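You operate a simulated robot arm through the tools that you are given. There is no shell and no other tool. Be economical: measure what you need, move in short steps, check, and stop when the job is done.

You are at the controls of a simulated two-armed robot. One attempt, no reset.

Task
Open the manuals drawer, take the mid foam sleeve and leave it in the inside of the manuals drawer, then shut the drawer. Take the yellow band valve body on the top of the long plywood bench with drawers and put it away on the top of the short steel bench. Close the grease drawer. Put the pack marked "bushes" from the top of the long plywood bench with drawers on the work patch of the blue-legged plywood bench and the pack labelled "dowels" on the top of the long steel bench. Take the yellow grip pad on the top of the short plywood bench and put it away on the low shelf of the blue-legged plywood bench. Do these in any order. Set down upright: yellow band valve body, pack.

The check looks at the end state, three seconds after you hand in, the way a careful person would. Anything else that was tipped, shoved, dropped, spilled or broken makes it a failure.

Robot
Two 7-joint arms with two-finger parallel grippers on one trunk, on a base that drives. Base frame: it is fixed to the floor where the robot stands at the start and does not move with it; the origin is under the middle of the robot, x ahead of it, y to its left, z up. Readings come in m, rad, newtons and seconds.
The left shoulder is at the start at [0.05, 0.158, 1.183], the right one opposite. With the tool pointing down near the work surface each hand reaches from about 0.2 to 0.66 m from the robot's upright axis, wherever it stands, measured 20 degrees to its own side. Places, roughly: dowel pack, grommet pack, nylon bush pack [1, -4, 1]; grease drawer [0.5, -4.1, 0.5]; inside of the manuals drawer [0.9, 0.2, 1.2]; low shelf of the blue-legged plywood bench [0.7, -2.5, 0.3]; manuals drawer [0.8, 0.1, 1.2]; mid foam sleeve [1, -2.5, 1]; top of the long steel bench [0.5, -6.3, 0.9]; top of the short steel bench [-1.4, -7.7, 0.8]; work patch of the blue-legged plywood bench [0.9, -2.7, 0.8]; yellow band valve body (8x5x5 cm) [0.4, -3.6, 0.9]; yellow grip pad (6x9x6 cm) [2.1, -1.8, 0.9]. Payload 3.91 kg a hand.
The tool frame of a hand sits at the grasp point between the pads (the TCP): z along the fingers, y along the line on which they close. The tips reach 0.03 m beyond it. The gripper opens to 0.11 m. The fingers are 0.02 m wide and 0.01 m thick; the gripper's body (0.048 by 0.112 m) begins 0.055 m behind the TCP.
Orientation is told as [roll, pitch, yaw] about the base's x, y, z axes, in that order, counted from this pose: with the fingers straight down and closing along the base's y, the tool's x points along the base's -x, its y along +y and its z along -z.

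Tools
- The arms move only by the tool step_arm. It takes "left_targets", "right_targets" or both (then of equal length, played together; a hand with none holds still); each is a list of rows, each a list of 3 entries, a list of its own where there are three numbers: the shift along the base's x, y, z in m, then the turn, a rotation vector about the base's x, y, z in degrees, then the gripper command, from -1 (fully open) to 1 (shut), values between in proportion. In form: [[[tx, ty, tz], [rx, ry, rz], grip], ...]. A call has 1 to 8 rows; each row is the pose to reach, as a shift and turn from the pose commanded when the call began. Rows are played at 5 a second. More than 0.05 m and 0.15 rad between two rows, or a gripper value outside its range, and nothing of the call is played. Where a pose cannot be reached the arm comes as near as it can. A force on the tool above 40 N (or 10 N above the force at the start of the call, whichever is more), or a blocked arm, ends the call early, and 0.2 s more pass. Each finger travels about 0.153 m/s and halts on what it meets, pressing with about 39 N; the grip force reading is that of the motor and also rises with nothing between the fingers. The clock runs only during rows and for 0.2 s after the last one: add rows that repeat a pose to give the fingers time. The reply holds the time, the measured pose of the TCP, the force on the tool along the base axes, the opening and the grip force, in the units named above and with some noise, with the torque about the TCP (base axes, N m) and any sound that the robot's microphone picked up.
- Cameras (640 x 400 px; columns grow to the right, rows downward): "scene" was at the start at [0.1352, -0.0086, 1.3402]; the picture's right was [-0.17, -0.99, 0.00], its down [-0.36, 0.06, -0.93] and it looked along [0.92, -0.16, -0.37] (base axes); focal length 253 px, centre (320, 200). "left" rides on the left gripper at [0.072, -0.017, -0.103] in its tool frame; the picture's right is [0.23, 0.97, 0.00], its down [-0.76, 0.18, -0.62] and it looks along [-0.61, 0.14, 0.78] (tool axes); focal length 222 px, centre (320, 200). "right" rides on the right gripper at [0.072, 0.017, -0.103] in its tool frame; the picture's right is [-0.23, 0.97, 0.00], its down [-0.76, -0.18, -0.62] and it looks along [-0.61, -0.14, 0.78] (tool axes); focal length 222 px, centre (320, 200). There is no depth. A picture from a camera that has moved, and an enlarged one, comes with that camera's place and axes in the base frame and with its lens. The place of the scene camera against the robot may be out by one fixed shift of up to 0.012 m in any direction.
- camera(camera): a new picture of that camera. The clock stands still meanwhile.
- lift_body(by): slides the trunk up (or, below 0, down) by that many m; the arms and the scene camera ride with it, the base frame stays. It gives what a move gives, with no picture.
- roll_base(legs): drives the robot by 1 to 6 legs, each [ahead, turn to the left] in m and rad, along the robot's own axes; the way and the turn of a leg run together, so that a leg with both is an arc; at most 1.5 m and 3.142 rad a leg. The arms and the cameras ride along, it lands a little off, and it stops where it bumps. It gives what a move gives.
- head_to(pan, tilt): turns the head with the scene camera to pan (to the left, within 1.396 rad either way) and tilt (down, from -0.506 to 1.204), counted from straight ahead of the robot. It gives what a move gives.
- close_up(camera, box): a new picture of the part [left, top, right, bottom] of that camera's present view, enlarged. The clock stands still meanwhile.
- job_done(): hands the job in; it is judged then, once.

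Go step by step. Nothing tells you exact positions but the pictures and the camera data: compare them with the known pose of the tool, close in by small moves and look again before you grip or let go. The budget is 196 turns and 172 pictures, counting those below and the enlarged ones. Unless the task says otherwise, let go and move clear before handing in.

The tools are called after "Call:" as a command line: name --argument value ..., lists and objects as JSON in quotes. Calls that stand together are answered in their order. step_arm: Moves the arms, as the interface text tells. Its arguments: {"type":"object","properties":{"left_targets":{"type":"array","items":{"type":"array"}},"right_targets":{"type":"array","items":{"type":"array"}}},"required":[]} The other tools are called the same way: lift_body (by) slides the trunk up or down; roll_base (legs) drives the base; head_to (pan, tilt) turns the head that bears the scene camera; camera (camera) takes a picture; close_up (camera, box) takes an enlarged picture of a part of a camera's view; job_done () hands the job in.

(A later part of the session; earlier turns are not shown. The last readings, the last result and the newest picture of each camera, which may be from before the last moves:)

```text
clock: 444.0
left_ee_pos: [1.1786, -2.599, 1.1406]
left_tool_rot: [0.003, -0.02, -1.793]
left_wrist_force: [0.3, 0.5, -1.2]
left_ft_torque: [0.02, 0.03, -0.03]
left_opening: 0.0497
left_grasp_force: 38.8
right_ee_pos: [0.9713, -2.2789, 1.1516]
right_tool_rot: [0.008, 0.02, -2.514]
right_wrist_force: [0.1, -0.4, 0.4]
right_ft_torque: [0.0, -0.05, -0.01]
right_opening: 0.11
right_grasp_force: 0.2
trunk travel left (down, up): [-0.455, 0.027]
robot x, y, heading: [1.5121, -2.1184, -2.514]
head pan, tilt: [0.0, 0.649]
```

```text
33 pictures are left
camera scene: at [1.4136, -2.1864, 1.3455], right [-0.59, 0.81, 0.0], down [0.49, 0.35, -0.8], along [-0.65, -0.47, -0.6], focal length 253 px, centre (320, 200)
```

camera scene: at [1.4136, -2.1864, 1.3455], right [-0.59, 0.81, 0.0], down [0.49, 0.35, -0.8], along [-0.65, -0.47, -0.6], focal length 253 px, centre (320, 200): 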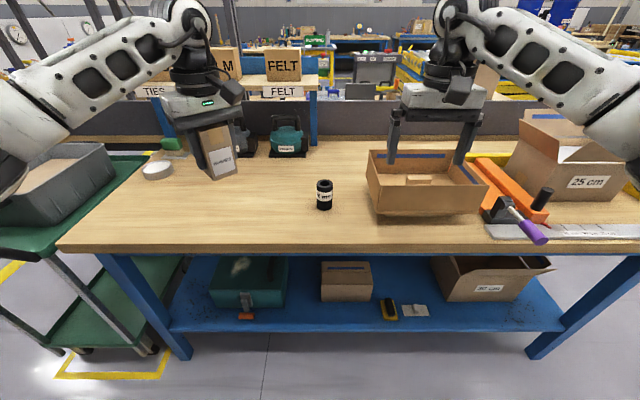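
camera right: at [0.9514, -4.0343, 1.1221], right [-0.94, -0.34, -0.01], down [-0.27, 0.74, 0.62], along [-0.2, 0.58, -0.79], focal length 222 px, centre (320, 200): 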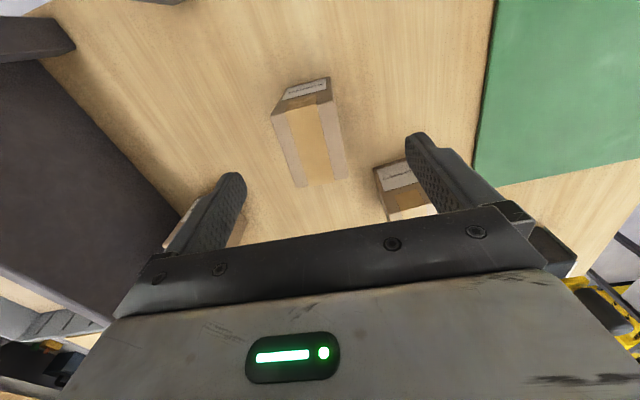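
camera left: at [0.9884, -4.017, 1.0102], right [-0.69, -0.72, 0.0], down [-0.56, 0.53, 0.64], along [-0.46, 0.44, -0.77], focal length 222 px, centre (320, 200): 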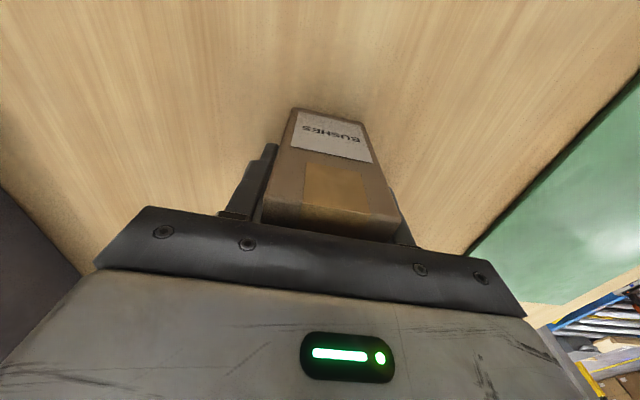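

The bench is in full view: the pad sits well on the shelf, the sleeve stands at centre, and the work patch is left of it. I'll roll forward and move BUSHES over about [0.93, -2.68].

Call:
roll_base --legs '[[0.19, 0]]'

Call:
step_arm --left_targets '[[[-0.03, 0.012, -0.03], [0, 0, 0], 1], [[-0.06, 0.024, -0.06], [0, 0, 0], 1], [[-0.085, 0.034, -0.095], [0, 0, 0], 1], [[-0.09, 0.034, -0.14], [0, 0, 0], 1]]' --right_targets '[[[0.03, 0.022, 0], [0, 0, 0], -1], [[0.06, 0.044, 0], [0, 0, 0], -1], [[0.09, 0.066, 0], [0, 0, 0], -1], [[0.12, 0.088, 0], [0, 0, 0], -1]]'

Call:
camera --camera "scene"

```text
clock: 445.5
left_ee_pos: [1.025, -2.7131, 1.1402]
left_tool_rot: [0.004, -0.018, -1.79]
left_wrist_force: [0.0, 0.5, -2.2]
left_ft_torque: [0.0, -0.01, -0.01]
left_opening: 0.05
left_grasp_force: 39.3
right_ee_pos: [0.8171, -2.3954, 1.1505]
right_tool_rot: [0.007, 0.023, -2.508]
right_wrist_force: [0.0, -0.1, -0.2]
right_ft_torque: [0.01, -0.02, 0.01]
right_opening: 0.1099
right_grasp_force: 0.0
trunk travel left (down, up): [-0.455, 0.027]
robot x, y, heading: [1.3591, -2.2294, -2.506]
head pan, tilt: [0.0, 0.649]
```

```text
clock: 446.5
left_ee_pos: [0.9384, -2.6797, 0.9971]
left_tool_rot: [0.004, -0.02, -1.789]
left_wrist_force: [-0.3, -0.4, -1.1]
left_ft_torque: [0.01, -0.01, 0.03]
left_opening: 0.0496
left_grasp_force: 38.7
right_ee_pos: [0.9389, -2.3061, 1.1531]
right_tool_rot: [0.004, 0.02, -2.506]
right_wrist_force: [-0.5, 0.0, -0.5]
right_ft_torque: [-0.01, 0.0, -0.02]
right_opening: 0.1101
right_grasp_force: 0.0
trunk travel left (down, up): [-0.455, 0.027]
robot x, y, heading: [1.3546, -2.2313, -2.512]
head pan, tilt: [0.0, 0.649]
```

```text
32 pictures are left
camera scene: at [1.2596, -2.3, 1.3455], right [-0.59, 0.81, 0.0], down [0.49, 0.36, -0.8], along [-0.64, -0.47, -0.6], focal length 253 px, centre (320, 200)
```

scene: 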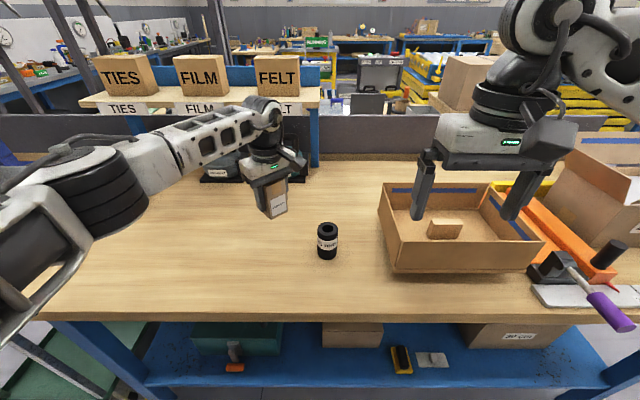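

All clear around. Lowering BUSHES onto the patch.

Call:
step_arm --left_targets '[[[0, 0, -0.04], [0, 0, 0], 1], [[0, 0, -0.075], [0, 0, 0], 1], [[0, 0, -0.09], [0, 0, 0], 1]]'

Call:
step_arm --left_targets '[[[0, 0, -0.004], [0, 0, 0], 1], [[0, 0, -0.008], [0, 0, 0], 1], [[0, 0, -0.012], [0, 0, 0], 1], [[0, 0, -0.016], [0, 0, 0], 1], [[0, 0, -0.02], [0, 0, 0], 1], [[0, 0, -0.024], [0, 0, 0], 1]]'

Call:
close_up --camera "scene" --box '[220, 150, 380, 270]'

```text
clock: 447.3
left_ee_pos: [0.9392, -2.6784, 0.9093]
left_tool_rot: [0.003, -0.02, -1.791]
left_wrist_force: [-0.1, 0.0, -1.8]
left_ft_torque: [-0.01, -0.02, -0.02]
left_opening: 0.0496
left_grasp_force: 38.3
right_ee_pos: [0.9385, -2.3071, 1.1542]
right_tool_rot: [0.006, 0.022, -2.506]
right_wrist_force: [0.2, 0.5, 0.4]
right_ft_torque: [0.01, -0.01, -0.01]
right_opening: 0.1102
right_grasp_force: 0.0
trunk travel left (down, up): [-0.455, 0.027]
robot x, y, heading: [1.3565, -2.231, -2.508]
head pan, tilt: [0.0, 0.649]
```

```text
clock: 448.7
left_ee_pos: [0.934, -2.6811, 0.8984]
left_tool_rot: [-0.003, -0.027, -1.787]
left_wrist_force: [3.6, -0.2, 19.4]
left_ft_torque: [-0.09, -0.66, 0.08]
left_opening: 0.0495
left_grasp_force: 39.4
right_ee_pos: [0.9399, -2.306, 1.1544]
right_tool_rot: [0.007, 0.019, -2.507]
right_wrist_force: [0.2, 0.0, 0.1]
right_ft_torque: [-0.02, 0.0, -0.02]
right_opening: 0.11
right_grasp_force: 0.1
trunk travel left (down, up): [-0.455, 0.027]
robot x, y, heading: [1.3598, -2.2345, -2.505]
head pan, tilt: [0.0, 0.649]
stopped in row 6 (left hand): the force on the tool passed its limit at 54 N (the readings are from after the stop); the commanded pose is now the measured one
```

```text
3.33 times, centred on (300, 210) of scene
camera zoom: at [1.2607, -2.2983, 1.3456], right [-0.59, 0.81, 0.0], down [0.49, 0.36, -0.8], along [-0.64, -0.47, -0.6], focal length 842 px, centre (387, 167)
```

zoom: 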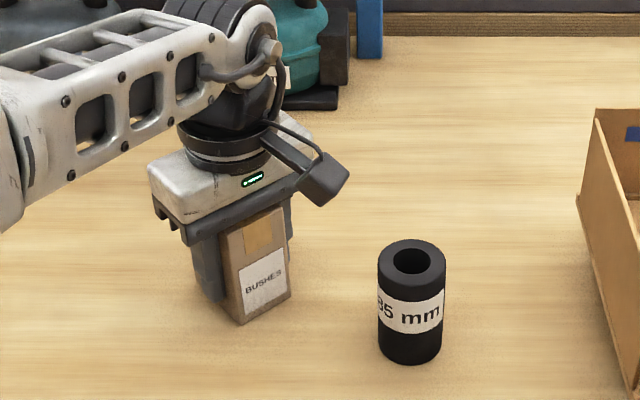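

BUSHES stands on the patch. Releasing it and moving the left hand over to the foam sleeve.

Call:
step_arm --left_targets '[[[0, 0, 0.002], [0, 0, 0], 0], [[0, 0, 0.002], [0, 0, 0], -0.5], [[0, 0, 0.002], [0, 0, 0], -0.5], [[0, 0, 0.045], [0, 0, 0], -0.5], [[0, 0, 0.09], [0, 0, 0], -0.5], [[0, 0, 0.13], [0, 0, 0], -1], [[-0.005, 0.045, 0.14], [0, 0, 0], -1], [[-0.01, 0.09, 0.14], [0, 0, 0], -1]]'

Call:
step_arm --left_targets '[[[-0.008, 0.025, 0], [0, 0, 0], -1], [[-0.016, 0.053, 0], [0, 0, 0], -1]]'

Call:
camera --camera "left"

Call:
camera --camera "scene"

```text
clock: 450.5
left_ee_pos: [0.9223, -2.5907, 1.0365]
left_tool_rot: [0.001, -0.025, -1.788]
left_wrist_force: [-0.2, 0.4, -0.4]
left_ft_torque: [0.0, 0.01, -0.03]
left_opening: 0.1099
left_grasp_force: 0.1
right_ee_pos: [0.9389, -2.307, 1.1529]
right_tool_rot: [0.008, 0.02, -2.506]
right_wrist_force: [-1.0, -0.3, 0.1]
right_ft_torque: [-0.01, 0.02, -0.04]
right_opening: 0.11
right_grasp_force: 0.0
trunk travel left (down, up): [-0.455, 0.027]
robot x, y, heading: [1.3551, -2.231, -2.509]
head pan, tilt: [0.0, 0.649]
```

```text
clock: 451.1
left_ee_pos: [0.9083, -2.5387, 1.0344]
left_tool_rot: [0.002, -0.023, -1.789]
left_wrist_force: [0.4, 0.0, 1.2]
left_ft_torque: [0.01, -0.02, 0.03]
left_opening: 0.1097
left_grasp_force: 0.1
right_ee_pos: [0.9397, -2.3063, 1.1535]
right_tool_rot: [0.006, 0.021, -2.507]
right_wrist_force: [0.6, 1.1, -0.1]
right_ft_torque: [-0.02, 0.04, 0.0]
right_opening: 0.1102
right_grasp_force: 0.1
trunk travel left (down, up): [-0.455, 0.027]
robot x, y, heading: [1.3582, -2.229, -2.503]
head pan, tilt: [0.0, 0.649]
```

```text
30 pictures are left
camera left: at [0.9065, -2.4613, 1.1352], right [1.0, 0.01, 0.0], down [0.01, -0.77, 0.64], along [0.0, -0.64, -0.77], focal length 222 px, centre (320, 200)
```

left: 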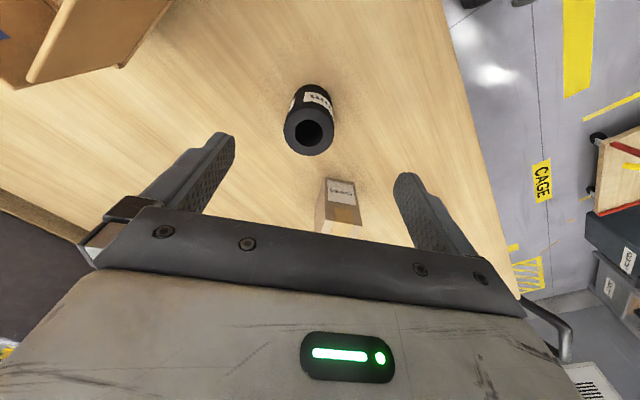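

```text
29 pictures are left
camera scene: at [1.2596, -2.2993, 1.3455], right [-0.59, 0.81, 0.0], down [0.49, 0.36, -0.8], along [-0.64, -0.47, -0.6], focal length 253 px, centre (320, 200)
```

scene: 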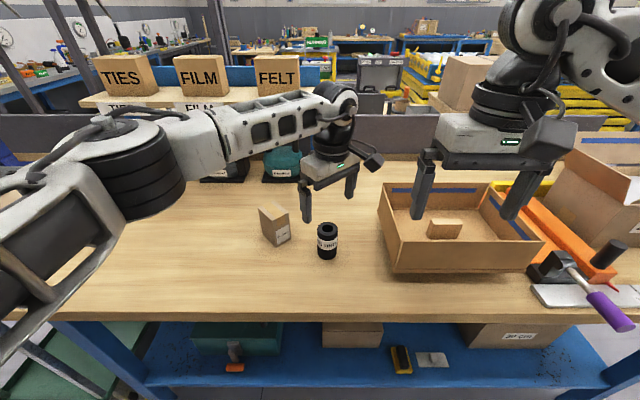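

BUSHES is standing fine. The sleeve is 1 cm off-centre; correcting, descending and gripping.

Call:
step_arm --left_targets '[[[-0.011, 0, -0.04], [0, 0, 0], -1], [[-0.011, 0, -0.085], [0, 0, 0], -1], [[-0.011, 0, -0.13], [0, 0, 0], -1], [[-0.011, 0, -0.13], [0, 0, 0], 0], [[-0.011, 0, -0.13], [0, 0, 0], 0.8], [[-0.011, 0, -0.13], [0, 0, 0], 0.8], [[-0.011, 0, -0.09], [0, 0, 0], 0.8], [[-0.011, 0, -0.045], [0, 0, 0], 0.8]]'

Call:
camera --camera "left"

```text
clock: 452.9
left_ee_pos: [0.899, -2.5385, 0.9928]
left_tool_rot: [0.0, -0.023, -1.789]
left_wrist_force: [0.0, 0.3, -0.5]
left_ft_torque: [-0.01, -0.02, 0.05]
left_opening: 0.0488
left_grasp_force: 38.5
right_ee_pos: [0.9389, -2.3066, 1.1519]
right_tool_rot: [0.006, 0.021, -2.505]
right_wrist_force: [-0.5, 0.3, 0.2]
right_ft_torque: [-0.05, 0.04, -0.01]
right_opening: 0.1101
right_grasp_force: 0.1
trunk travel left (down, up): [-0.455, 0.027]
robot x, y, heading: [1.3596, -2.2352, -2.511]
head pan, tilt: [0.0, 0.649]
```

```text
28 pictures are left
camera left: at [0.8983, -2.4613, 1.0921], right [1.0, 0.01, -0.01], down [0.01, -0.77, 0.64], along [0.0, -0.64, -0.77], focal length 222 px, centre (320, 200)
```

left: 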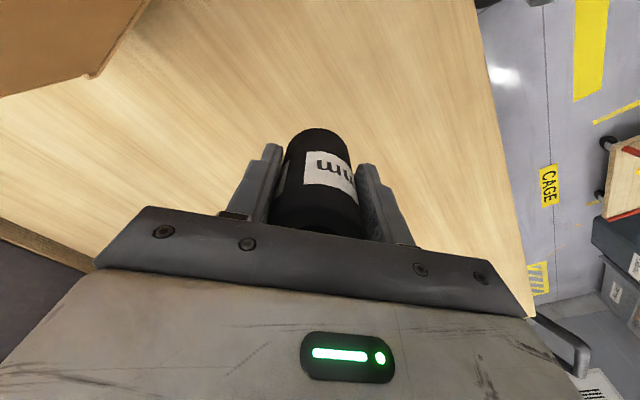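

The sleeve is held. I'll lift it, back away from the bench and turn down the aisle, keeping the route I know is clear.

Call:
step_arm --left_targets '[[[0, 0, 0.045], [0, 0, 0], 0.8], [[0, 0, 0.09], [0, 0, 0], 0.8], [[0.01, 0.01, 0.13], [0, 0, 0], 0.8]]'

Call:
roll_base --legs '[[-0.26, 0], [0, 1.58]]'

```text
clock: 453.7
left_ee_pos: [0.9098, -2.5258, 1.121]
left_tool_rot: [0.0, -0.025, -1.79]
left_wrist_force: [0.7, 0.2, -1.0]
left_ft_torque: [0.04, 0.01, 0.02]
left_opening: 0.0495
left_grasp_force: 39.9
right_ee_pos: [0.9401, -2.3071, 1.1541]
right_tool_rot: [0.007, 0.021, -2.506]
right_wrist_force: [0.2, -0.3, -0.2]
right_ft_torque: [-0.02, 0.04, 0.0]
right_opening: 0.1099
right_grasp_force: 0.1
trunk travel left (down, up): [-0.455, 0.027]
robot x, y, heading: [1.3591, -2.2311, -2.512]
head pan, tilt: [0.0, 0.649]
```

```text
clock: 459.4
left_ee_pos: [1.8675, -2.5246, 1.1211]
left_tool_rot: [0.0, -0.024, -0.208]
left_wrist_force: [-0.2, -0.3, -0.9]
left_ft_torque: [0.03, 0.02, -0.01]
left_opening: 0.049
left_grasp_force: 38.6
right_ee_pos: [1.6467, -2.4954, 1.1528]
right_tool_rot: [0.006, 0.02, -0.926]
right_wrist_force: [-0.2, -0.8, -0.3]
right_ft_torque: [-0.04, 0.02, 0.01]
right_opening: 0.1097
right_grasp_force: 0.1
trunk travel left (down, up): [-0.455, 0.027]
robot x, y, heading: [1.5678, -2.0763, -0.931]
head pan, tilt: [0.0, 0.649]
```

Spreading the left hand to its side and stretching the right, then reversing down the aisle.

Call:
step_arm --left_targets '[[[0.035, 0.026, 0], [0, 0, 0], 0.8], [[0.07, 0.052, 0], [0, 0, 0], 0.8], [[0.105, 0.078, 0], [0, 0, 0], 0.8], [[0.14, 0.104, 0], [0, 0, 0], 0.8]]' --right_targets '[[[0.022, -0.03, 0], [0, 0, 0], -1], [[0.044, -0.06, 0], [0, 0, 0], -1], [[0.066, -0.09, 0], [0, 0, 0], -1], [[0.09, -0.12, 0], [0, 0, 0], -1]]'

Call:
roll_base --legs '[[0, 0.015], [-1.0, 0], [-0.9, 0]]'

```text
clock: 460.4
left_ee_pos: [2.0096, -2.4175, 1.1181]
left_tool_rot: [-0.001, -0.024, -0.209]
left_wrist_force: [0.2, 0.0, -0.8]
left_ft_torque: [-0.01, 0.01, 0.0]
left_opening: 0.0491
left_grasp_force: 39.2
right_ee_pos: [1.7366, -2.6152, 1.1542]
right_tool_rot: [0.006, 0.022, -0.925]
right_wrist_force: [0.1, 0.0, 0.3]
right_ft_torque: [0.01, -0.01, 0.04]
right_opening: 0.1099
right_grasp_force: 0.1
trunk travel left (down, up): [-0.455, 0.027]
robot x, y, heading: [1.5701, -2.0792, -0.926]
head pan, tilt: [0.0, 0.649]
```

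```text
clock: 470.3
left_ee_pos: [0.8282, -0.8914, 1.1174]
left_tool_rot: [0.0, -0.024, -0.176]
left_wrist_force: [0.0, -0.4, -0.1]
left_ft_torque: [0.02, 0.01, 0.03]
left_opening: 0.0488
left_grasp_force: 39.1
right_ee_pos: [0.5627, -1.0958, 1.1557]
right_tool_rot: [0.008, 0.022, -0.894]
right_wrist_force: [0.9, -0.6, 0.7]
right_ft_torque: [0.01, -0.01, -0.01]
right_opening: 0.11
right_grasp_force: 0.1
trunk travel left (down, up): [-0.455, 0.027]
robot x, y, heading: [0.3768, -0.5669, -0.889]
head pan, tilt: [0.0, 0.649]
```

Reversing through the cabinet gap along my original path.

Call:
roll_base --legs '[[0, -0.125], [-0.58, 0], [0, 0.31], [-0.1, 0]]'

Call:
head_to --pan 0.7 --tilt 0.3

Call:
camera --camera "scene"

```text
clock: 475.9
left_ee_pos: [0.511, -0.2557, 1.1187]
left_tool_rot: [0.0, -0.024, 0.019]
left_wrist_force: [0.6, 0.1, -1.7]
left_ft_torque: [0.01, 0.02, 0.01]
left_opening: 0.0487
left_grasp_force: 38.9
right_ee_pos: [0.2891, -0.5083, 1.1553]
right_tool_rot: [0.007, 0.021, -0.699]
right_wrist_force: [-0.8, -0.1, 1.0]
right_ft_torque: [0.03, -0.01, 0.03]
right_opening: 0.1102
right_grasp_force: 0.1
trunk travel left (down, up): [-0.455, 0.027]
robot x, y, heading: [0.0036, -0.0199, -0.698]
head pan, tilt: [0.0, 0.649]
```

```text
clock: 477.0
left_ee_pos: [0.512, -0.2555, 1.1187]
left_tool_rot: [-0.001, -0.025, 0.018]
left_wrist_force: [-0.4, 0.7, -0.7]
left_ft_torque: [0.02, -0.02, -0.01]
left_opening: 0.0486
left_grasp_force: 39.1
right_ee_pos: [0.2904, -0.5086, 1.155]
right_tool_rot: [0.007, 0.021, -0.699]
right_wrist_force: [-0.4, -0.1, 0.5]
right_ft_torque: [-0.02, 0.02, 0.0]
right_opening: 0.1099
right_grasp_force: 0.1
trunk travel left (down, up): [-0.455, 0.027]
robot x, y, heading: [0.0057, -0.0196, -0.701]
head pan, tilt: [0.7, 0.3]
```

```text
27 pictures are left
camera scene: at [0.1335, -0.0414, 1.3772], right [0.0, -1.0, 0.0], down [-0.3, 0.0, -0.96], along [0.96, 0.0, -0.3], focal length 253 px, centre (320, 200)
```

scene: 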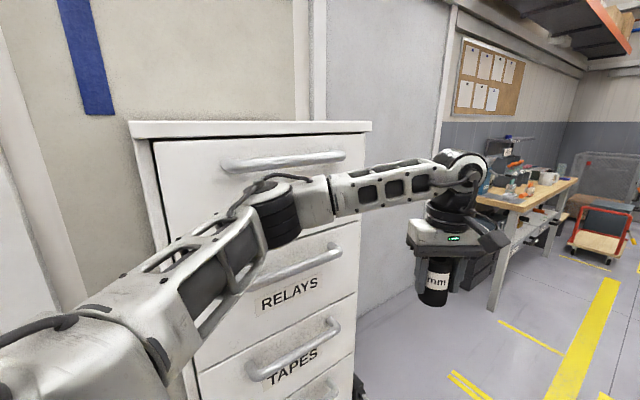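

I'm back at the cabinet. The handle triangulates to about [0.65, 0.035, 1.296], and the cabinet front faces about 20 degrees to my right of straight ahead. I'll turn left to face it squarely.

Call:
roll_base --legs '[[0, 1.05]]'

Call:
head_to --pan -0.15 --tilt 0.1

Call:
camera --camera "scene"

```text
clock: 479.9
left_ee_pos: [0.475, 0.2778, 1.1178]
left_tool_rot: [0.001, -0.023, 1.02]
left_wrist_force: [-0.2, 0.7, -0.6]
left_ft_torque: [-0.02, 0.0, -0.04]
left_opening: 0.0488
left_grasp_force: 38.8
right_ee_pos: [0.5677, -0.046, 1.1554]
right_tool_rot: [0.007, 0.021, 0.302]
right_wrist_force: [0.1, -0.1, -0.7]
right_ft_torque: [-0.04, 0.02, 0.02]
right_opening: 0.11
right_grasp_force: 0.0
trunk travel left (down, up): [-0.455, 0.027]
robot x, y, heading: [0.0055, -0.0235, 0.301]
head pan, tilt: [0.7, 0.3]
```

```text
clock: 481.1
left_ee_pos: [0.4745, 0.2776, 1.1178]
left_tool_rot: [-0.001, -0.025, 1.02]
left_wrist_force: [-0.5, 0.1, -0.6]
left_ft_torque: [-0.02, -0.03, -0.01]
left_opening: 0.0486
left_grasp_force: 39.1
right_ee_pos: [0.5679, -0.0447, 1.1554]
right_tool_rot: [0.008, 0.02, 0.305]
right_wrist_force: [0.4, -0.9, -0.4]
right_ft_torque: [-0.02, -0.01, 0.0]
right_opening: 0.1102
right_grasp_force: 0.0
trunk travel left (down, up): [-0.455, 0.027]
robot x, y, heading: [0.0028, -0.0205, 0.304]
head pan, tilt: [-0.15, 0.099]
```

```text
26 pictures are left
camera scene: at [0.1387, 0.0105, 1.3959], right [0.15, -0.99, 0.0], down [-0.1, -0.02, -0.99], along [0.98, 0.15, -0.1], focal length 253 px, centre (320, 200)
```

scene: 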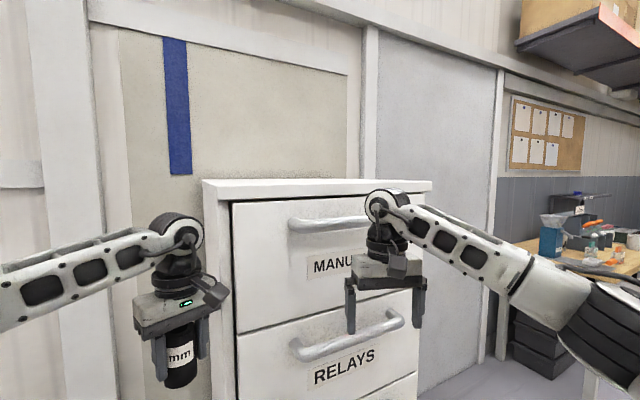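

The front's inward direction is about heading 0.6, with the handle centre near [0.685, 0.02, 1.297]. I'll turn a bit more left, back 10 cm, and start tilting the right hand horizontal.

Call:
roll_base --legs '[[0, 0.3], [-0.1, 0]]'

Call:
step_arm --right_targets '[[[0, 0, 0.01], [4.8, -7, 0], -1], [[0, 0, 0.02], [9.6, -14, 0], -1], [[-0.01, -0.01, 0.03], [14.4, -21, 0], -1], [[-0.02, -0.02, 0.04], [19.2, -28, 0], -1], [[-0.03, -0.03, 0.05], [24, -35, 0], -1], [[-0.04, -0.04, 0.06], [28.8, -42, 0], -1], [[-0.05, -0.05, 0.07], [33.6, -49, 0], -1]]'

```text
clock: 482.4
left_ee_pos: [0.3765, 0.3753, 1.1248]
left_tool_rot: [-0.002, -0.036, 1.274]
left_wrist_force: [0.2, -0.1, -0.5]
left_ft_torque: [0.02, 0.01, -0.01]
left_opening: 0.0485
left_grasp_force: 39.1
right_ee_pos: [0.5545, 0.0644, 1.1574]
right_tool_rot: [-0.003, 0.036, 0.51]
right_wrist_force: [7.0, -5.4, -45.5]
right_ft_torque: [-0.27, 2.46, -0.4]
right_opening: 0.1101
right_grasp_force: 0.0
trunk travel left (down, up): [-0.455, 0.027]
robot x, y, heading: [0.0019, -0.0258, 0.541]
head pan, tilt: [-0.15, 0.099]
stopped in leg 1: the force on the tool passed its limit at 132 N (the readings are from after the stop); the commanded pose is now the measured one
```

```text
clock: 484.0
left_ee_pos: [0.3811, 0.3836, 1.119]
left_tool_rot: [0.0, -0.027, 1.276]
left_wrist_force: [0.3, -0.8, -1.0]
left_ft_torque: [0.01, 0.01, 0.0]
left_opening: 0.0486
left_grasp_force: 39.1
right_ee_pos: [0.5099, 0.0271, 1.2226]
right_tool_rot: [0.125, -0.991, 0.448]
right_wrist_force: [-0.3, 0.5, -0.4]
right_ft_torque: [0.04, 0.0, 0.0]
right_opening: 0.1099
right_grasp_force: 0.1
trunk travel left (down, up): [-0.455, 0.027]
robot x, y, heading: [0.0031, -0.0229, 0.552]
head pan, tilt: [-0.15, 0.099]
```

The right gripper brushed the cabinet while turning; the force is gone now. I'll check the scene.

Call:
camera --camera "scene"

```text
25 pictures are left
camera scene: at [0.1267, 0.038, 1.396], right [0.39, -0.92, 0.0], down [-0.09, -0.04, -1.0], along [0.92, 0.39, -0.1], focal length 253 px, centre (320, 200)
```

scene: 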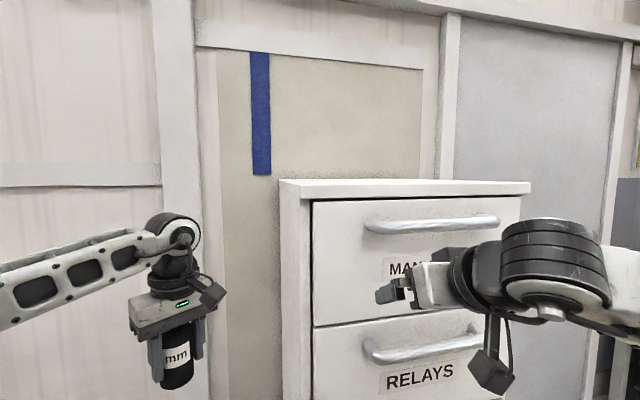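

Nothing moved; the handle spans [0.59, 0.14] to [0.78, -0.10], so the inward direction is about heading 0.64. I'll rotate the right hand to point at the drawer with fingers closing vertically.

Call:
step_arm --right_targets '[[[-0.01, -0.005, 0.005], [7.5, 2.4, -2.0], -1], [[-0.02, -0.01, 0.01], [15, 4.8, -4.05], -1], [[-0.02, -0.015, 0.015], [22.5, 7.2, -6.1], -1], [[-0.02, -0.015, 0.02], [30, 9.6, -8.1], -1], [[-0.02, -0.015, 0.025], [37.5, 12, -10.1], -1], [[-0.02, -0.015, 0.03], [45, 14.4, -12.1], -1], [[-0.02, -0.015, 0.035], [52.5, 16.8, -14.2], -1], [[-0.02, -0.015, 0.04], [60, 19.2, -16.2], -1]]'

Call:
step_arm --right_targets '[[[0, 0, 0.01], [7.5, 2.4, -2.0], -1], [[0, 0, 0.02], [15, 4.8, -4.05], -1], [[0, 0, 0.035], [22.6, 7.3, -6.1], -1]]'

Call:
camera --camera "scene"

```text
clock: 485.8
left_ee_pos: [0.3821, 0.3844, 1.1182]
left_tool_rot: [-0.001, -0.025, 1.276]
left_wrist_force: [-0.6, -0.1, -1.8]
left_ft_torque: [-0.01, 0.01, -0.01]
left_opening: 0.0488
left_grasp_force: 38.8
right_ee_pos: [0.4931, 0.0139, 1.2644]
right_tool_rot: [1.406, -0.38, -0.781]
right_wrist_force: [-0.9, -1.0, 0.7]
right_ft_torque: [-0.01, 0.0, -0.02]
right_opening: 0.1102
right_grasp_force: 0.1
trunk travel left (down, up): [-0.455, 0.027]
robot x, y, heading: [0.0028, -0.0253, 0.549]
head pan, tilt: [-0.15, 0.099]
```

```text
clock: 486.6
left_ee_pos: [0.3809, 0.3848, 1.1184]
left_tool_rot: [0.0, -0.025, 1.277]
left_wrist_force: [0.0, -0.7, -0.4]
left_ft_torque: [0.01, 0.01, 0.02]
left_opening: 0.0484
left_grasp_force: 38.6
right_ee_pos: [0.4955, 0.0159, 1.3007]
right_tool_rot: [1.57, 0.002, -0.923]
right_wrist_force: [0.6, -0.2, 0.6]
right_ft_torque: [-0.01, 0.0, 0.0]
right_opening: 0.1101
right_grasp_force: 0.1
right hand out of reach, approached as far as the arm can: row 1, 2, 3
trunk travel left (down, up): [-0.455, 0.027]
robot x, y, heading: [0.0052, -0.027, 0.551]
head pan, tilt: [-0.15, 0.099]
```

```text
24 pictures are left
camera scene: at [0.1269, 0.0387, 1.3959], right [0.39, -0.92, 0.0], down [-0.09, -0.04, -0.99], along [0.92, 0.39, -0.1], focal length 253 px, centre (320, 200)
```

scene: 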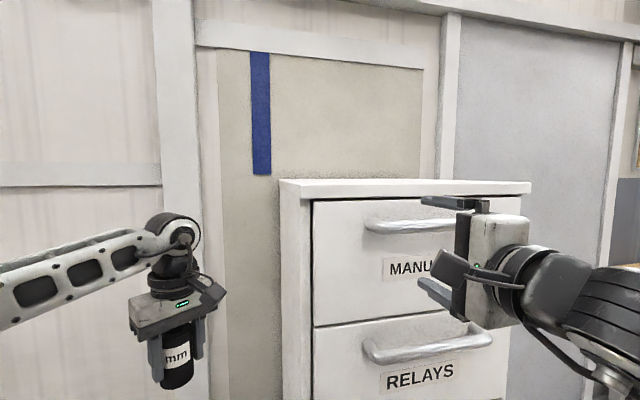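

The hand now points straight at the drawer with fingers above and below handle height. Moving right 7 cm and forward toward the bar.

Call:
step_arm --right_targets '[[[0.02, -0.028, 0], [0, 0, 0], -1], [[0.042, -0.056, -0.002], [0, 0, 0], -1], [[0.074, -0.032, -0.004], [0, 0, 0], -1], [[0.106, -0.008, -0.004], [0, 0, 0], -1], [[0.122, 0.004, -0.004], [0, 0, 0], -1]]'

Call:
camera --camera "right"

Call:
camera --camera "scene"

```text
clock: 487.8
left_ee_pos: [0.3829, 0.3843, 1.1183]
left_tool_rot: [0.001, -0.024, 1.276]
left_wrist_force: [0.1, -0.2, -0.1]
left_ft_torque: [-0.02, -0.02, 0.04]
left_opening: 0.0484
left_grasp_force: 39.4
right_ee_pos: [0.6162, 0.0208, 1.2966]
right_tool_rot: [1.571, -0.002, -0.92]
right_wrist_force: [-0.4, 0.5, 0.0]
right_ft_torque: [0.0, 0.0, 0.0]
right_opening: 0.1101
right_grasp_force: 0.1
trunk travel left (down, up): [-0.455, 0.027]
robot x, y, heading: [0.004, -0.0242, 0.554]
head pan, tilt: [-0.15, 0.099]
```

```text
23 pictures are left
camera right: at [0.4902, 0.0166, 1.3119], right [0.14, -0.18, 0.97], down [-0.04, -0.98, -0.18], along [0.99, -0.01, -0.14], focal length 222 px, centre (320, 200)
```

right: 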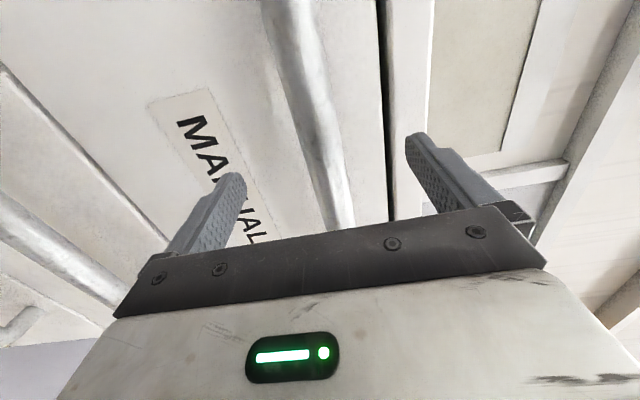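

```text
22 pictures are left
camera scene: at [0.1271, 0.0387, 1.3959], right [0.39, -0.92, 0.0], down [-0.09, -0.04, -0.99], along [0.92, 0.39, -0.1], focal length 253 px, centre (320, 200)
```

scene: 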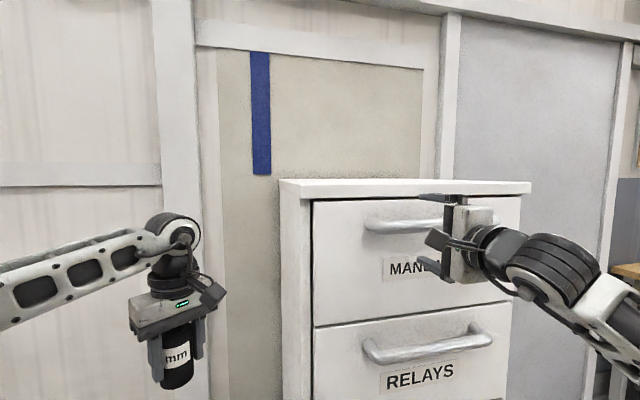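

The bar lies centred between the fingers. I'll narrow the opening, move 4 cm forward and close on it.

Call:
step_arm --right_targets '[[[0, 0, 0], [0, 0, 0], -0.27], [[0.008, 0.006, 0], [0, 0, 0], -0.27], [[0.02, 0.015, 0], [0, 0, 0], -0.27], [[0.034, 0.025, 0], [0, 0, 0], -0.27], [[0.034, 0.025, 0], [0, 0, 0], 0.5], [[0.034, 0.025, 0], [0, 0, 0], 1], [[0.034, 0.025, 0], [0, 0, 0], 1]]'

Call:
camera --camera "right"

```text
clock: 489.4
left_ee_pos: [0.3804, 0.385, 1.1204]
left_tool_rot: [-0.001, -0.025, 1.276]
left_wrist_force: [-0.3, 0.5, 0.2]
left_ft_torque: [0.0, 0.0, -0.01]
left_opening: 0.0485
left_grasp_force: 39.2
right_ee_pos: [0.6485, 0.0426, 1.3008]
right_tool_rot: [1.581, -0.001, -0.924]
right_wrist_force: [0.7, -5.5, 17.5]
right_ft_torque: [-0.13, -0.05, 0.76]
right_opening: 0.0248
right_grasp_force: 45.2
trunk travel left (down, up): [-0.455, 0.027]
robot x, y, heading: [0.0038, -0.0237, 0.554]
head pan, tilt: [-0.15, 0.099]
```

```text
21 pictures are left
camera right: at [0.5213, 0.0387, 1.3154], right [0.13, -0.19, 0.97], down [-0.04, -0.98, -0.18], along [0.99, -0.01, -0.13], focal length 222 px, centre (320, 200)
```

right: 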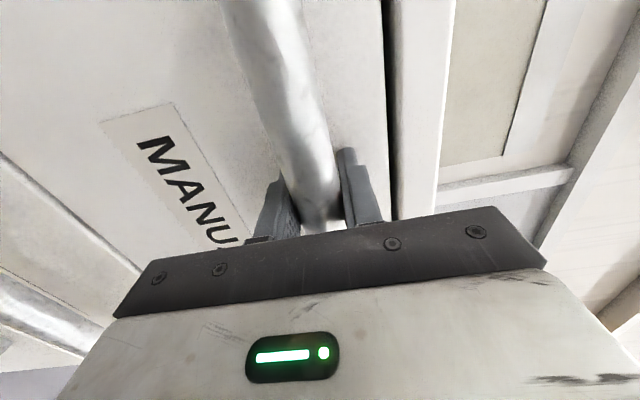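

The handle bar is gripped. Pulling the drawer out gently.

Call:
step_arm --right_targets '[[[-0.012, -0.009, 0], [0, 0, 0], 1], [[-0.028, -0.021, 0], [0, 0, 0], 1], [[-0.044, -0.033, 0], [0, 0, 0], 1], [[-0.06, -0.045, 0], [0, 0, 0], 1], [[-0.076, -0.057, 0], [0, 0, 0], 1], [[-0.092, -0.069, 0], [0, 0, 0], 1], [[-0.108, -0.081, 0], [0, 0, 0], 1]]'

```text
clock: 491.0
left_ee_pos: [0.3797, 0.3834, 1.1193]
left_tool_rot: [-0.003, -0.026, 1.276]
left_wrist_force: [-0.1, -0.3, -0.2]
left_ft_torque: [0.01, -0.03, 0.0]
left_opening: 0.0483
left_grasp_force: 39.2
right_ee_pos: [0.5375, -0.0387, 1.2997]
right_tool_rot: [1.584, -0.004, -0.92]
right_wrist_force: [-2.4, -1.0, 33.0]
right_ft_torque: [-0.28, 1.21, 0.26]
right_opening: 0.0248
right_grasp_force: 45.2
trunk travel left (down, up): [-0.455, 0.027]
robot x, y, heading: [0.0063, -0.0253, 0.547]
head pan, tilt: [-0.15, 0.099]
```

The drawer slid out 14 cm. I'll relieve the small vertical load and pull another 8 cm.

Call:
step_arm --right_targets '[[[0, 0, 0.005], [0, 0, 0], 1], [[-0.016, -0.012, 0.007], [0, 0, 0], 1], [[-0.032, -0.024, 0.007], [0, 0, 0], 1], [[-0.048, -0.036, 0.007], [0, 0, 0], 1], [[-0.064, -0.048, 0.007], [0, 0, 0], 1]]'

Call:
head_to --pan -0.1 --tilt 0.35

Call:
camera --camera "scene"

```text
clock: 492.0
left_ee_pos: [0.3796, 0.3868, 1.1179]
left_tool_rot: [-0.002, -0.024, 1.277]
left_wrist_force: [-0.1, 0.2, -0.1]
left_ft_torque: [-0.02, -0.03, -0.03]
left_opening: 0.0486
left_grasp_force: 38.9
right_ee_pos: [0.5059, -0.0596, 1.2991]
right_tool_rot: [1.539, 0.001, -0.892]
right_wrist_force: [-6.3, 10.7, -7.2]
right_ft_torque: [0.38, -0.67, -0.27]
right_opening: 0.0247
right_grasp_force: 44.9
right hand out of reach, approached as far as the arm can: row 3, 4, 5
trunk travel left (down, up): [-0.455, 0.027]
robot x, y, heading: [0.0021, -0.0233, 0.553]
head pan, tilt: [-0.15, 0.099]
stopped in row 5 (right hand): the force on the tool passed its limit at 51 N (the readings are from after the stop); the commanded pose is now the measured one
```

```text
clock: 492.8
left_ee_pos: [0.3803, 0.3859, 1.1179]
left_tool_rot: [-0.002, -0.024, 1.278]
left_wrist_force: [-0.1, -0.4, -0.9]
left_ft_torque: [-0.01, 0.0, -0.01]
left_opening: 0.0485
left_grasp_force: 38.9
right_ee_pos: [0.5061, -0.0606, 1.2986]
right_tool_rot: [1.539, 0.004, -0.896]
right_wrist_force: [-11.8, 13.0, -12.6]
right_ft_torque: [0.2, -0.46, 0.99]
right_opening: 0.0246
right_grasp_force: 44.4
trunk travel left (down, up): [-0.455, 0.027]
robot x, y, heading: [0.0035, -0.0234, 0.55]
head pan, tilt: [-0.099, 0.351]
```

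```text
20 pictures are left
camera scene: at [0.1243, 0.0459, 1.3725], right [0.44, -0.9, 0.0], down [-0.31, -0.15, -0.94], along [0.85, 0.41, -0.34], focal length 253 px, centre (320, 200)
```

scene: 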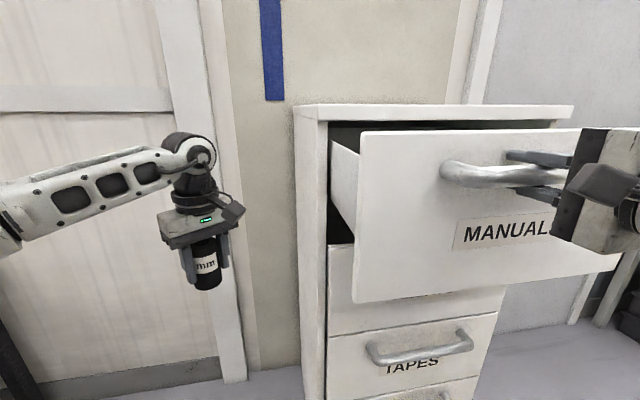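

The drawer is open about 17 cm. I'll gain more by rolling the base back slightly while holding the handle.

Call:
roll_base --legs '[[-0.1, 0]]'

```text
clock: 493.9
left_ee_pos: [0.299, 0.3335, 1.1178]
left_tool_rot: [0.002, -0.026, 1.278]
left_wrist_force: [0.3, 0.9, -0.5]
left_ft_torque: [0.02, 0.02, 0.01]
left_opening: 0.0484
left_grasp_force: 39.0
right_ee_pos: [0.427, -0.1165, 1.2996]
right_tool_rot: [1.54, 0.007, -0.907]
right_wrist_force: [6.6, -5.3, -10.2]
right_ft_torque: [-0.16, -0.33, -1.27]
right_opening: 0.0246
right_grasp_force: 44.9
trunk travel left (down, up): [-0.455, 0.027]
robot x, y, heading: [-0.0802, -0.0741, 0.552]
head pan, tilt: [-0.099, 0.351]
```

The drawer is open about 27 cm. I'll open the right fingers and roll back 6 cm to free the bar.

Call:
step_arm --right_targets '[[[0, 0, 0], [0, 0, 0], 0.2], [[0, 0, 0], [0, 0, 0], -0.3], [[0, 0, 0], [0, 0, 0], -0.4]]'

Call:
roll_base --legs '[[-0.07, 0]]'

Call:
head_to --pan 0.0 --tilt 0.25

Call:
camera --camera "scene"

```text
clock: 494.7
left_ee_pos: [0.2959, 0.3329, 1.1177]
left_tool_rot: [0.0, -0.023, 1.277]
left_wrist_force: [0.0, 0.6, -1.2]
left_ft_torque: [0.0, -0.06, 0.02]
left_opening: 0.0484
left_grasp_force: 38.7
right_ee_pos: [0.4259, -0.116, 1.2997]
right_tool_rot: [1.54, 0.006, -0.907]
right_wrist_force: [0.0, -0.4, 0.0]
right_ft_torque: [-0.01, 0.02, 0.02]
right_opening: 0.077
right_grasp_force: 0.1
trunk travel left (down, up): [-0.455, 0.027]
robot x, y, heading: [-0.0796, -0.0761, 0.556]
head pan, tilt: [-0.099, 0.351]
```

```text
clock: 495.9
left_ee_pos: [0.2603, 0.3134, 1.1168]
left_tool_rot: [0.003, -0.027, 1.28]
left_wrist_force: [-0.9, -0.1, -0.6]
left_ft_torque: [0.0, -0.03, 0.01]
left_opening: 0.0486
left_grasp_force: 39.3
right_ee_pos: [0.3926, -0.137, 1.3001]
right_tool_rot: [1.539, 0.005, -0.905]
right_wrist_force: [0.1, 0.2, -0.9]
right_ft_torque: [-0.03, 0.01, 0.05]
right_opening: 0.0769
right_grasp_force: 0.1
trunk travel left (down, up): [-0.455, 0.027]
robot x, y, heading: [-0.1154, -0.0955, 0.552]
head pan, tilt: [-0.099, 0.351]
stopped in leg 1: the robot was blocked; the commanded pose is now the measured one
```

```text
clock: 496.6
left_ee_pos: [0.2618, 0.3144, 1.1162]
left_tool_rot: [0.001, -0.024, 1.28]
left_wrist_force: [-0.2, -0.2, -0.5]
left_ft_torque: [0.01, 0.03, -0.02]
left_opening: 0.0485
left_grasp_force: 39.6
right_ee_pos: [0.3927, -0.1356, 1.2992]
right_tool_rot: [1.541, 0.006, -0.904]
right_wrist_force: [0.0, 0.6, 0.0]
right_ft_torque: [0.02, 0.01, 0.0]
right_opening: 0.0771
right_grasp_force: 0.0
trunk travel left (down, up): [-0.455, 0.027]
robot x, y, heading: [-0.1162, -0.0978, 0.557]
head pan, tilt: [0.0, 0.25]
```

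```text
19 pictures are left
camera scene: at [0.0021, -0.0193, 1.3819], right [0.53, -0.85, 0.0], down [-0.21, -0.13, -0.97], along [0.82, 0.51, -0.25], focal length 253 px, centre (320, 200)
```

scene: 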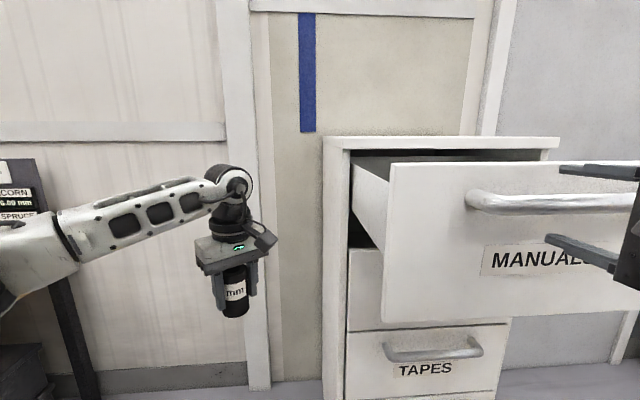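

The bar is free of the fingers. Now I'll drop the right hand below drawer level and to the right, out of the way.

Call:
step_arm --right_targets '[[[-0.005, -0.005, -0.03], [0, 0, 0], -0.4], [[0, -0.01, -0.07], [0, 0, 0], -0.4], [[0.01, -0.025, -0.11], [0, 0, 0], -0.4], [[0.02, -0.04, -0.15], [0, 0, 0], -0.4], [[0.03, -0.055, -0.19], [0, 0, 0], -0.4], [[0.04, -0.07, -0.23], [0, 0, 0], -0.4], [[0.05, -0.085, -0.27], [0, 0, 0], 0], [[0.05, -0.09, -0.31], [0, 0, 0], 1]]'

```text
clock: 497.2
left_ee_pos: [0.2593, 0.3141, 1.1188]
left_tool_rot: [-0.001, -0.027, 1.28]
left_wrist_force: [0.6, -0.8, -0.7]
left_ft_torque: [0.03, 0.03, 0.0]
left_opening: 0.0483
left_grasp_force: 38.9
right_ee_pos: [0.4024, -0.145, 1.2672]
right_tool_rot: [1.607, -0.016, -0.893]
right_wrist_force: [-7.0, 4.1, 25.9]
right_ft_torque: [0.35, -0.52, 0.47]
right_opening: 0.0901
right_grasp_force: 13.4
right hand out of reach, approached as far as the arm can: row 1, 2
trunk travel left (down, up): [-0.455, 0.027]
robot x, y, heading: [-0.1146, -0.0963, 0.556]
head pan, tilt: [0.0, 0.25]
stopped in row 2 (right hand): the force on the tool passed its limit at 52 N (the readings are from after the stop); the commanded pose is now the measured one
```

The upper finger met the bar, so it isn't fully clear. I'll re-centre vertically, then turn the base slightly right, which draws that hand back.

Call:
step_arm --right_targets '[[[0, 0, 0.015], [0, 0, 0], -0.6], [[0, 0, 0.031], [0, 0, 0], -0.6]]'

Call:
roll_base --legs '[[0, -0.22]]'

Call:
camera --camera "scene"

```text
clock: 497.8
left_ee_pos: [0.2617, 0.3146, 1.1171]
left_tool_rot: [0.001, -0.024, 1.279]
left_wrist_force: [0.5, 0.3, -0.7]
left_ft_torque: [-0.01, -0.02, 0.0]
left_opening: 0.0484
left_grasp_force: 38.9
right_ee_pos: [0.4081, -0.1462, 1.2899]
right_tool_rot: [1.578, -0.005, -0.897]
right_wrist_force: [-0.5, -0.6, 0.9]
right_ft_torque: [0.02, 0.0, -0.03]
right_opening: 0.0879
right_grasp_force: 0.1
trunk travel left (down, up): [-0.455, 0.027]
robot x, y, heading: [-0.1171, -0.0982, 0.552]
head pan, tilt: [0.0, 0.25]
```

```text
clock: 499.0
left_ee_pos: [0.3428, 0.222, 1.1177]
left_tool_rot: [0.0, -0.025, 1.06]
left_wrist_force: [0.8, -0.6, 0.5]
left_ft_torque: [0.01, -0.01, 0.03]
left_opening: 0.0485
left_grasp_force: 38.9
right_ee_pos: [0.385, -0.2594, 1.2896]
right_tool_rot: [1.582, -0.007, -1.118]
right_wrist_force: [0.0, -1.0, -0.1]
right_ft_torque: [-0.03, -0.03, 0.04]
right_opening: 0.088
right_grasp_force: 0.0
trunk travel left (down, up): [-0.455, 0.027]
robot x, y, heading: [-0.1145, -0.0991, 0.335]
head pan, tilt: [0.0, 0.25]
```

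```text
18 pictures are left
camera scene: at [0.0148, -0.0462, 1.382], right [0.33, -0.94, 0.0], down [-0.23, -0.08, -0.97], along [0.92, 0.32, -0.25], focal length 253 px, centre (320, 200)
```

scene: 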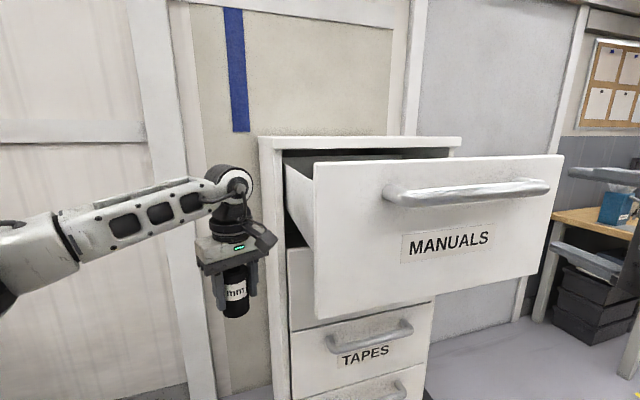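

The hand is now clear of the handle. Lowering it below drawer level.

Call:
step_arm --right_targets '[[[0.005, -0.01, -0.04], [0, 0, 0], -0.5], [[0.01, -0.02, -0.08], [0, 0, 0], 0], [[0.015, -0.03, -0.12], [0, 0, 0], 0.5], [[0.02, -0.04, -0.16], [0, 0, 0], 1], [[0.025, -0.05, -0.2], [0, 0, 0], 1], [[0.03, -0.06, -0.24], [0, 0, 0], 1], [[0.035, -0.06, -0.28], [0, 0, 0], 1], [[0.035, -0.06, -0.32], [0, 0, 0], 1]]'

```text
clock: 500.8
left_ee_pos: [0.3429, 0.2207, 1.1162]
left_tool_rot: [0.003, -0.024, 1.06]
left_wrist_force: [0.4, 0.0, -1.1]
left_ft_torque: [0.04, -0.03, 0.01]
left_opening: 0.0486
left_grasp_force: 38.5
right_ee_pos: [0.4213, -0.3216, 0.9656]
right_tool_rot: [1.583, -0.008, -1.119]
right_wrist_force: [0.0, -0.2, -0.9]
right_ft_torque: [0.0, 0.0, -0.03]
right_opening: 0.0
right_grasp_force: 37.5
trunk travel left (down, up): [-0.455, 0.027]
robot x, y, heading: [-0.1166, -0.0979, 0.331]
head pan, tilt: [0.0, 0.25]
```

Right hand is out of the way. Now raising the left hand with the sleeve above drawer height.

Call:
step_arm --left_targets '[[[-0.01, -0.003, 0.04], [0, 0, 0], 0.8], [[-0.02, -0.007, 0.08], [0, 0, 0], 0.8], [[-0.03, -0.01, 0.12], [0, 0, 0], 0.8], [[-0.045, -0.015, 0.16], [0, 0, 0], 0.8], [[-0.06, -0.02, 0.2], [0, 0, 0], 0.8], [[-0.075, -0.025, 0.24], [0, 0, 0], 0.8], [[-0.09, -0.03, 0.28], [0, 0, 0], 0.8], [[-0.09, -0.03, 0.31], [0, 0, 0], 0.8]]'

Call:
roll_base --legs '[[0.14, 0], [0, -0.23]]'

Call:
head_to --pan 0.15 --tilt 0.35

Call:
camera --camera "scene"

```text
clock: 502.6
left_ee_pos: [0.2485, 0.1911, 1.4267]
left_tool_rot: [-0.004, -0.028, 1.056]
left_wrist_force: [-0.7, -0.5, -0.3]
left_ft_torque: [0.01, 0.0, 0.03]
left_opening: 0.0488
left_grasp_force: 39.0
left hand out of reach, approached as far as the arm can: row 8
right_ee_pos: [0.4213, -0.3215, 0.9671]
right_tool_rot: [1.581, -0.007, -1.118]
right_wrist_force: [-0.3, 0.5, 0.6]
right_ft_torque: [0.02, 0.03, 0.01]
right_opening: 0.0003
right_grasp_force: 37.8
trunk travel left (down, up): [-0.455, 0.027]
robot x, y, heading: [-0.1175, -0.0968, 0.329]
head pan, tilt: [0.0, 0.25]
```

```text
clock: 504.8
left_ee_pos: [0.4391, 0.1442, 1.4246]
left_tool_rot: [0.001, -0.027, 0.822]
left_wrist_force: [0.2, -0.4, -0.5]
left_ft_torque: [-0.01, -0.01, -0.01]
left_opening: 0.0486
left_grasp_force: 38.8
right_ee_pos: [0.4874, -0.3945, 0.9677]
right_tool_rot: [1.581, -0.007, -1.355]
right_wrist_force: [0.1, 0.0, 0.0]
right_ft_torque: [0.04, 0.03, 0.03]
right_opening: 0.0
right_grasp_force: 37.3
trunk travel left (down, up): [-0.455, 0.027]
robot x, y, heading: [0.0224, -0.0495, 0.098]
head pan, tilt: [0.0, 0.25]
```

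```text
clock: 505.5
left_ee_pos: [0.4388, 0.1439, 1.4249]
left_tool_rot: [0.0, -0.026, 0.82]
left_wrist_force: [0.0, 0.5, -0.6]
left_ft_torque: [-0.03, -0.01, -0.02]
left_opening: 0.0484
left_grasp_force: 38.9
right_ee_pos: [0.4865, -0.3938, 0.9668]
right_tool_rot: [1.58, -0.008, -1.355]
right_wrist_force: [-0.2, -0.5, 0.1]
right_ft_torque: [-0.03, 0.03, -0.04]
right_opening: 0.0001
right_grasp_force: 37.1
trunk travel left (down, up): [-0.455, 0.027]
robot x, y, heading: [0.018, -0.0531, 0.098]
head pan, tilt: [0.15, 0.351]
```

```text
17 pictures are left
camera scene: at [0.1521, -0.0167, 1.3726], right [0.25, -0.97, 0.0], down [-0.33, -0.08, -0.94], along [0.91, 0.23, -0.34], focal length 253 px, centre (320, 200)
```

scene: 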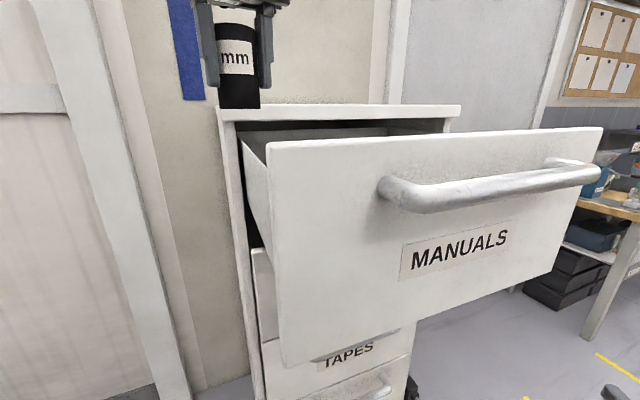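

The opened drawer is right in front; I'll roll 6 cm closer, then bring the sleeve over its left part.

Call:
roll_base --legs '[[0.06, 0]]'

Call:
step_arm --left_targets '[[[0.002, -0.04, 0], [0, 0, -2], 0.8], [[0.005, -0.08, 0], [0, 0, -4], 0.8], [[0.008, -0.12, 0], [0, 0, -6], 0.8], [[0.01, -0.155, 0], [0, 0, -8], 0.8]]'

Call:
camera --camera "left"

Call:
camera --camera "scene"

```text
clock: 506.4
left_ee_pos: [0.4989, 0.1508, 1.424]
left_tool_rot: [0.001, -0.024, 0.82]
left_wrist_force: [0.7, -0.6, -0.4]
left_ft_torque: [0.0, 0.05, -0.01]
left_opening: 0.0486
left_grasp_force: 39.1
right_ee_pos: [0.5469, -0.388, 0.9648]
right_tool_rot: [1.582, -0.007, -1.355]
right_wrist_force: [-0.5, -0.1, 0.2]
right_ft_torque: [0.02, -0.02, 0.03]
right_opening: 0.0
right_grasp_force: 38.4
trunk travel left (down, up): [-0.455, 0.027]
robot x, y, heading: [0.0787, -0.0441, 0.096]
head pan, tilt: [0.15, 0.351]
```

```text
clock: 507.4
left_ee_pos: [0.4937, -0.0037, 1.4065]
left_tool_rot: [-0.002, -0.028, 0.681]
left_wrist_force: [0.3, 0.7, -1.3]
left_ft_torque: [0.0, -0.01, 0.04]
left_opening: 0.0487
left_grasp_force: 39.6
left hand out of reach, approached as far as the arm can: row 2, 3, 4
right_ee_pos: [0.5447, -0.3876, 0.9662]
right_tool_rot: [1.581, -0.005, -1.357]
right_wrist_force: [0.5, -0.9, 0.5]
right_ft_torque: [0.01, -0.02, 0.01]
right_opening: 0.0
right_grasp_force: 38.3
trunk travel left (down, up): [-0.455, 0.027]
robot x, y, heading: [0.0789, -0.0457, 0.096]
head pan, tilt: [0.15, 0.351]
```

```text
16 pictures are left
camera left: at [0.4448, -0.0641, 1.5071], right [-0.79, 0.61, -0.01], down [0.47, 0.61, 0.64], along [0.4, 0.5, -0.77], focal length 222 px, centre (320, 200)
```

left: 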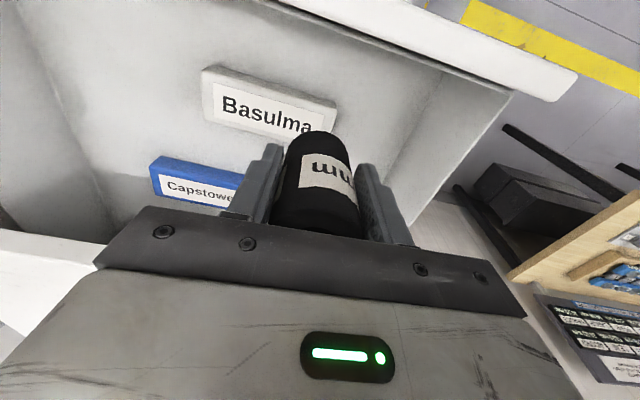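

```text
15 pictures are left
camera scene: at [0.2106, -0.0117, 1.3726], right [0.24, -0.97, 0.0], down [-0.33, -0.08, -0.94], along [0.91, 0.23, -0.34], focal length 253 px, centre (320, 200)
```

scene: 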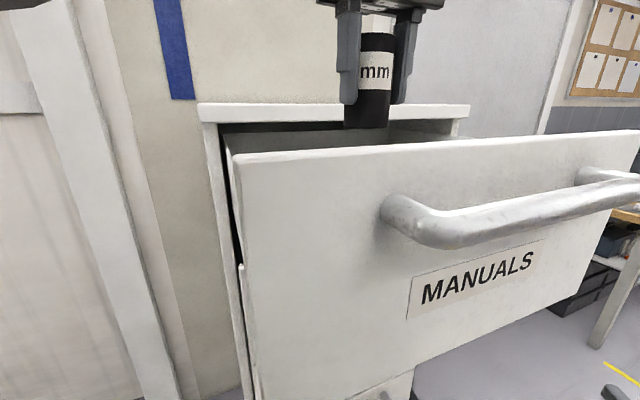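

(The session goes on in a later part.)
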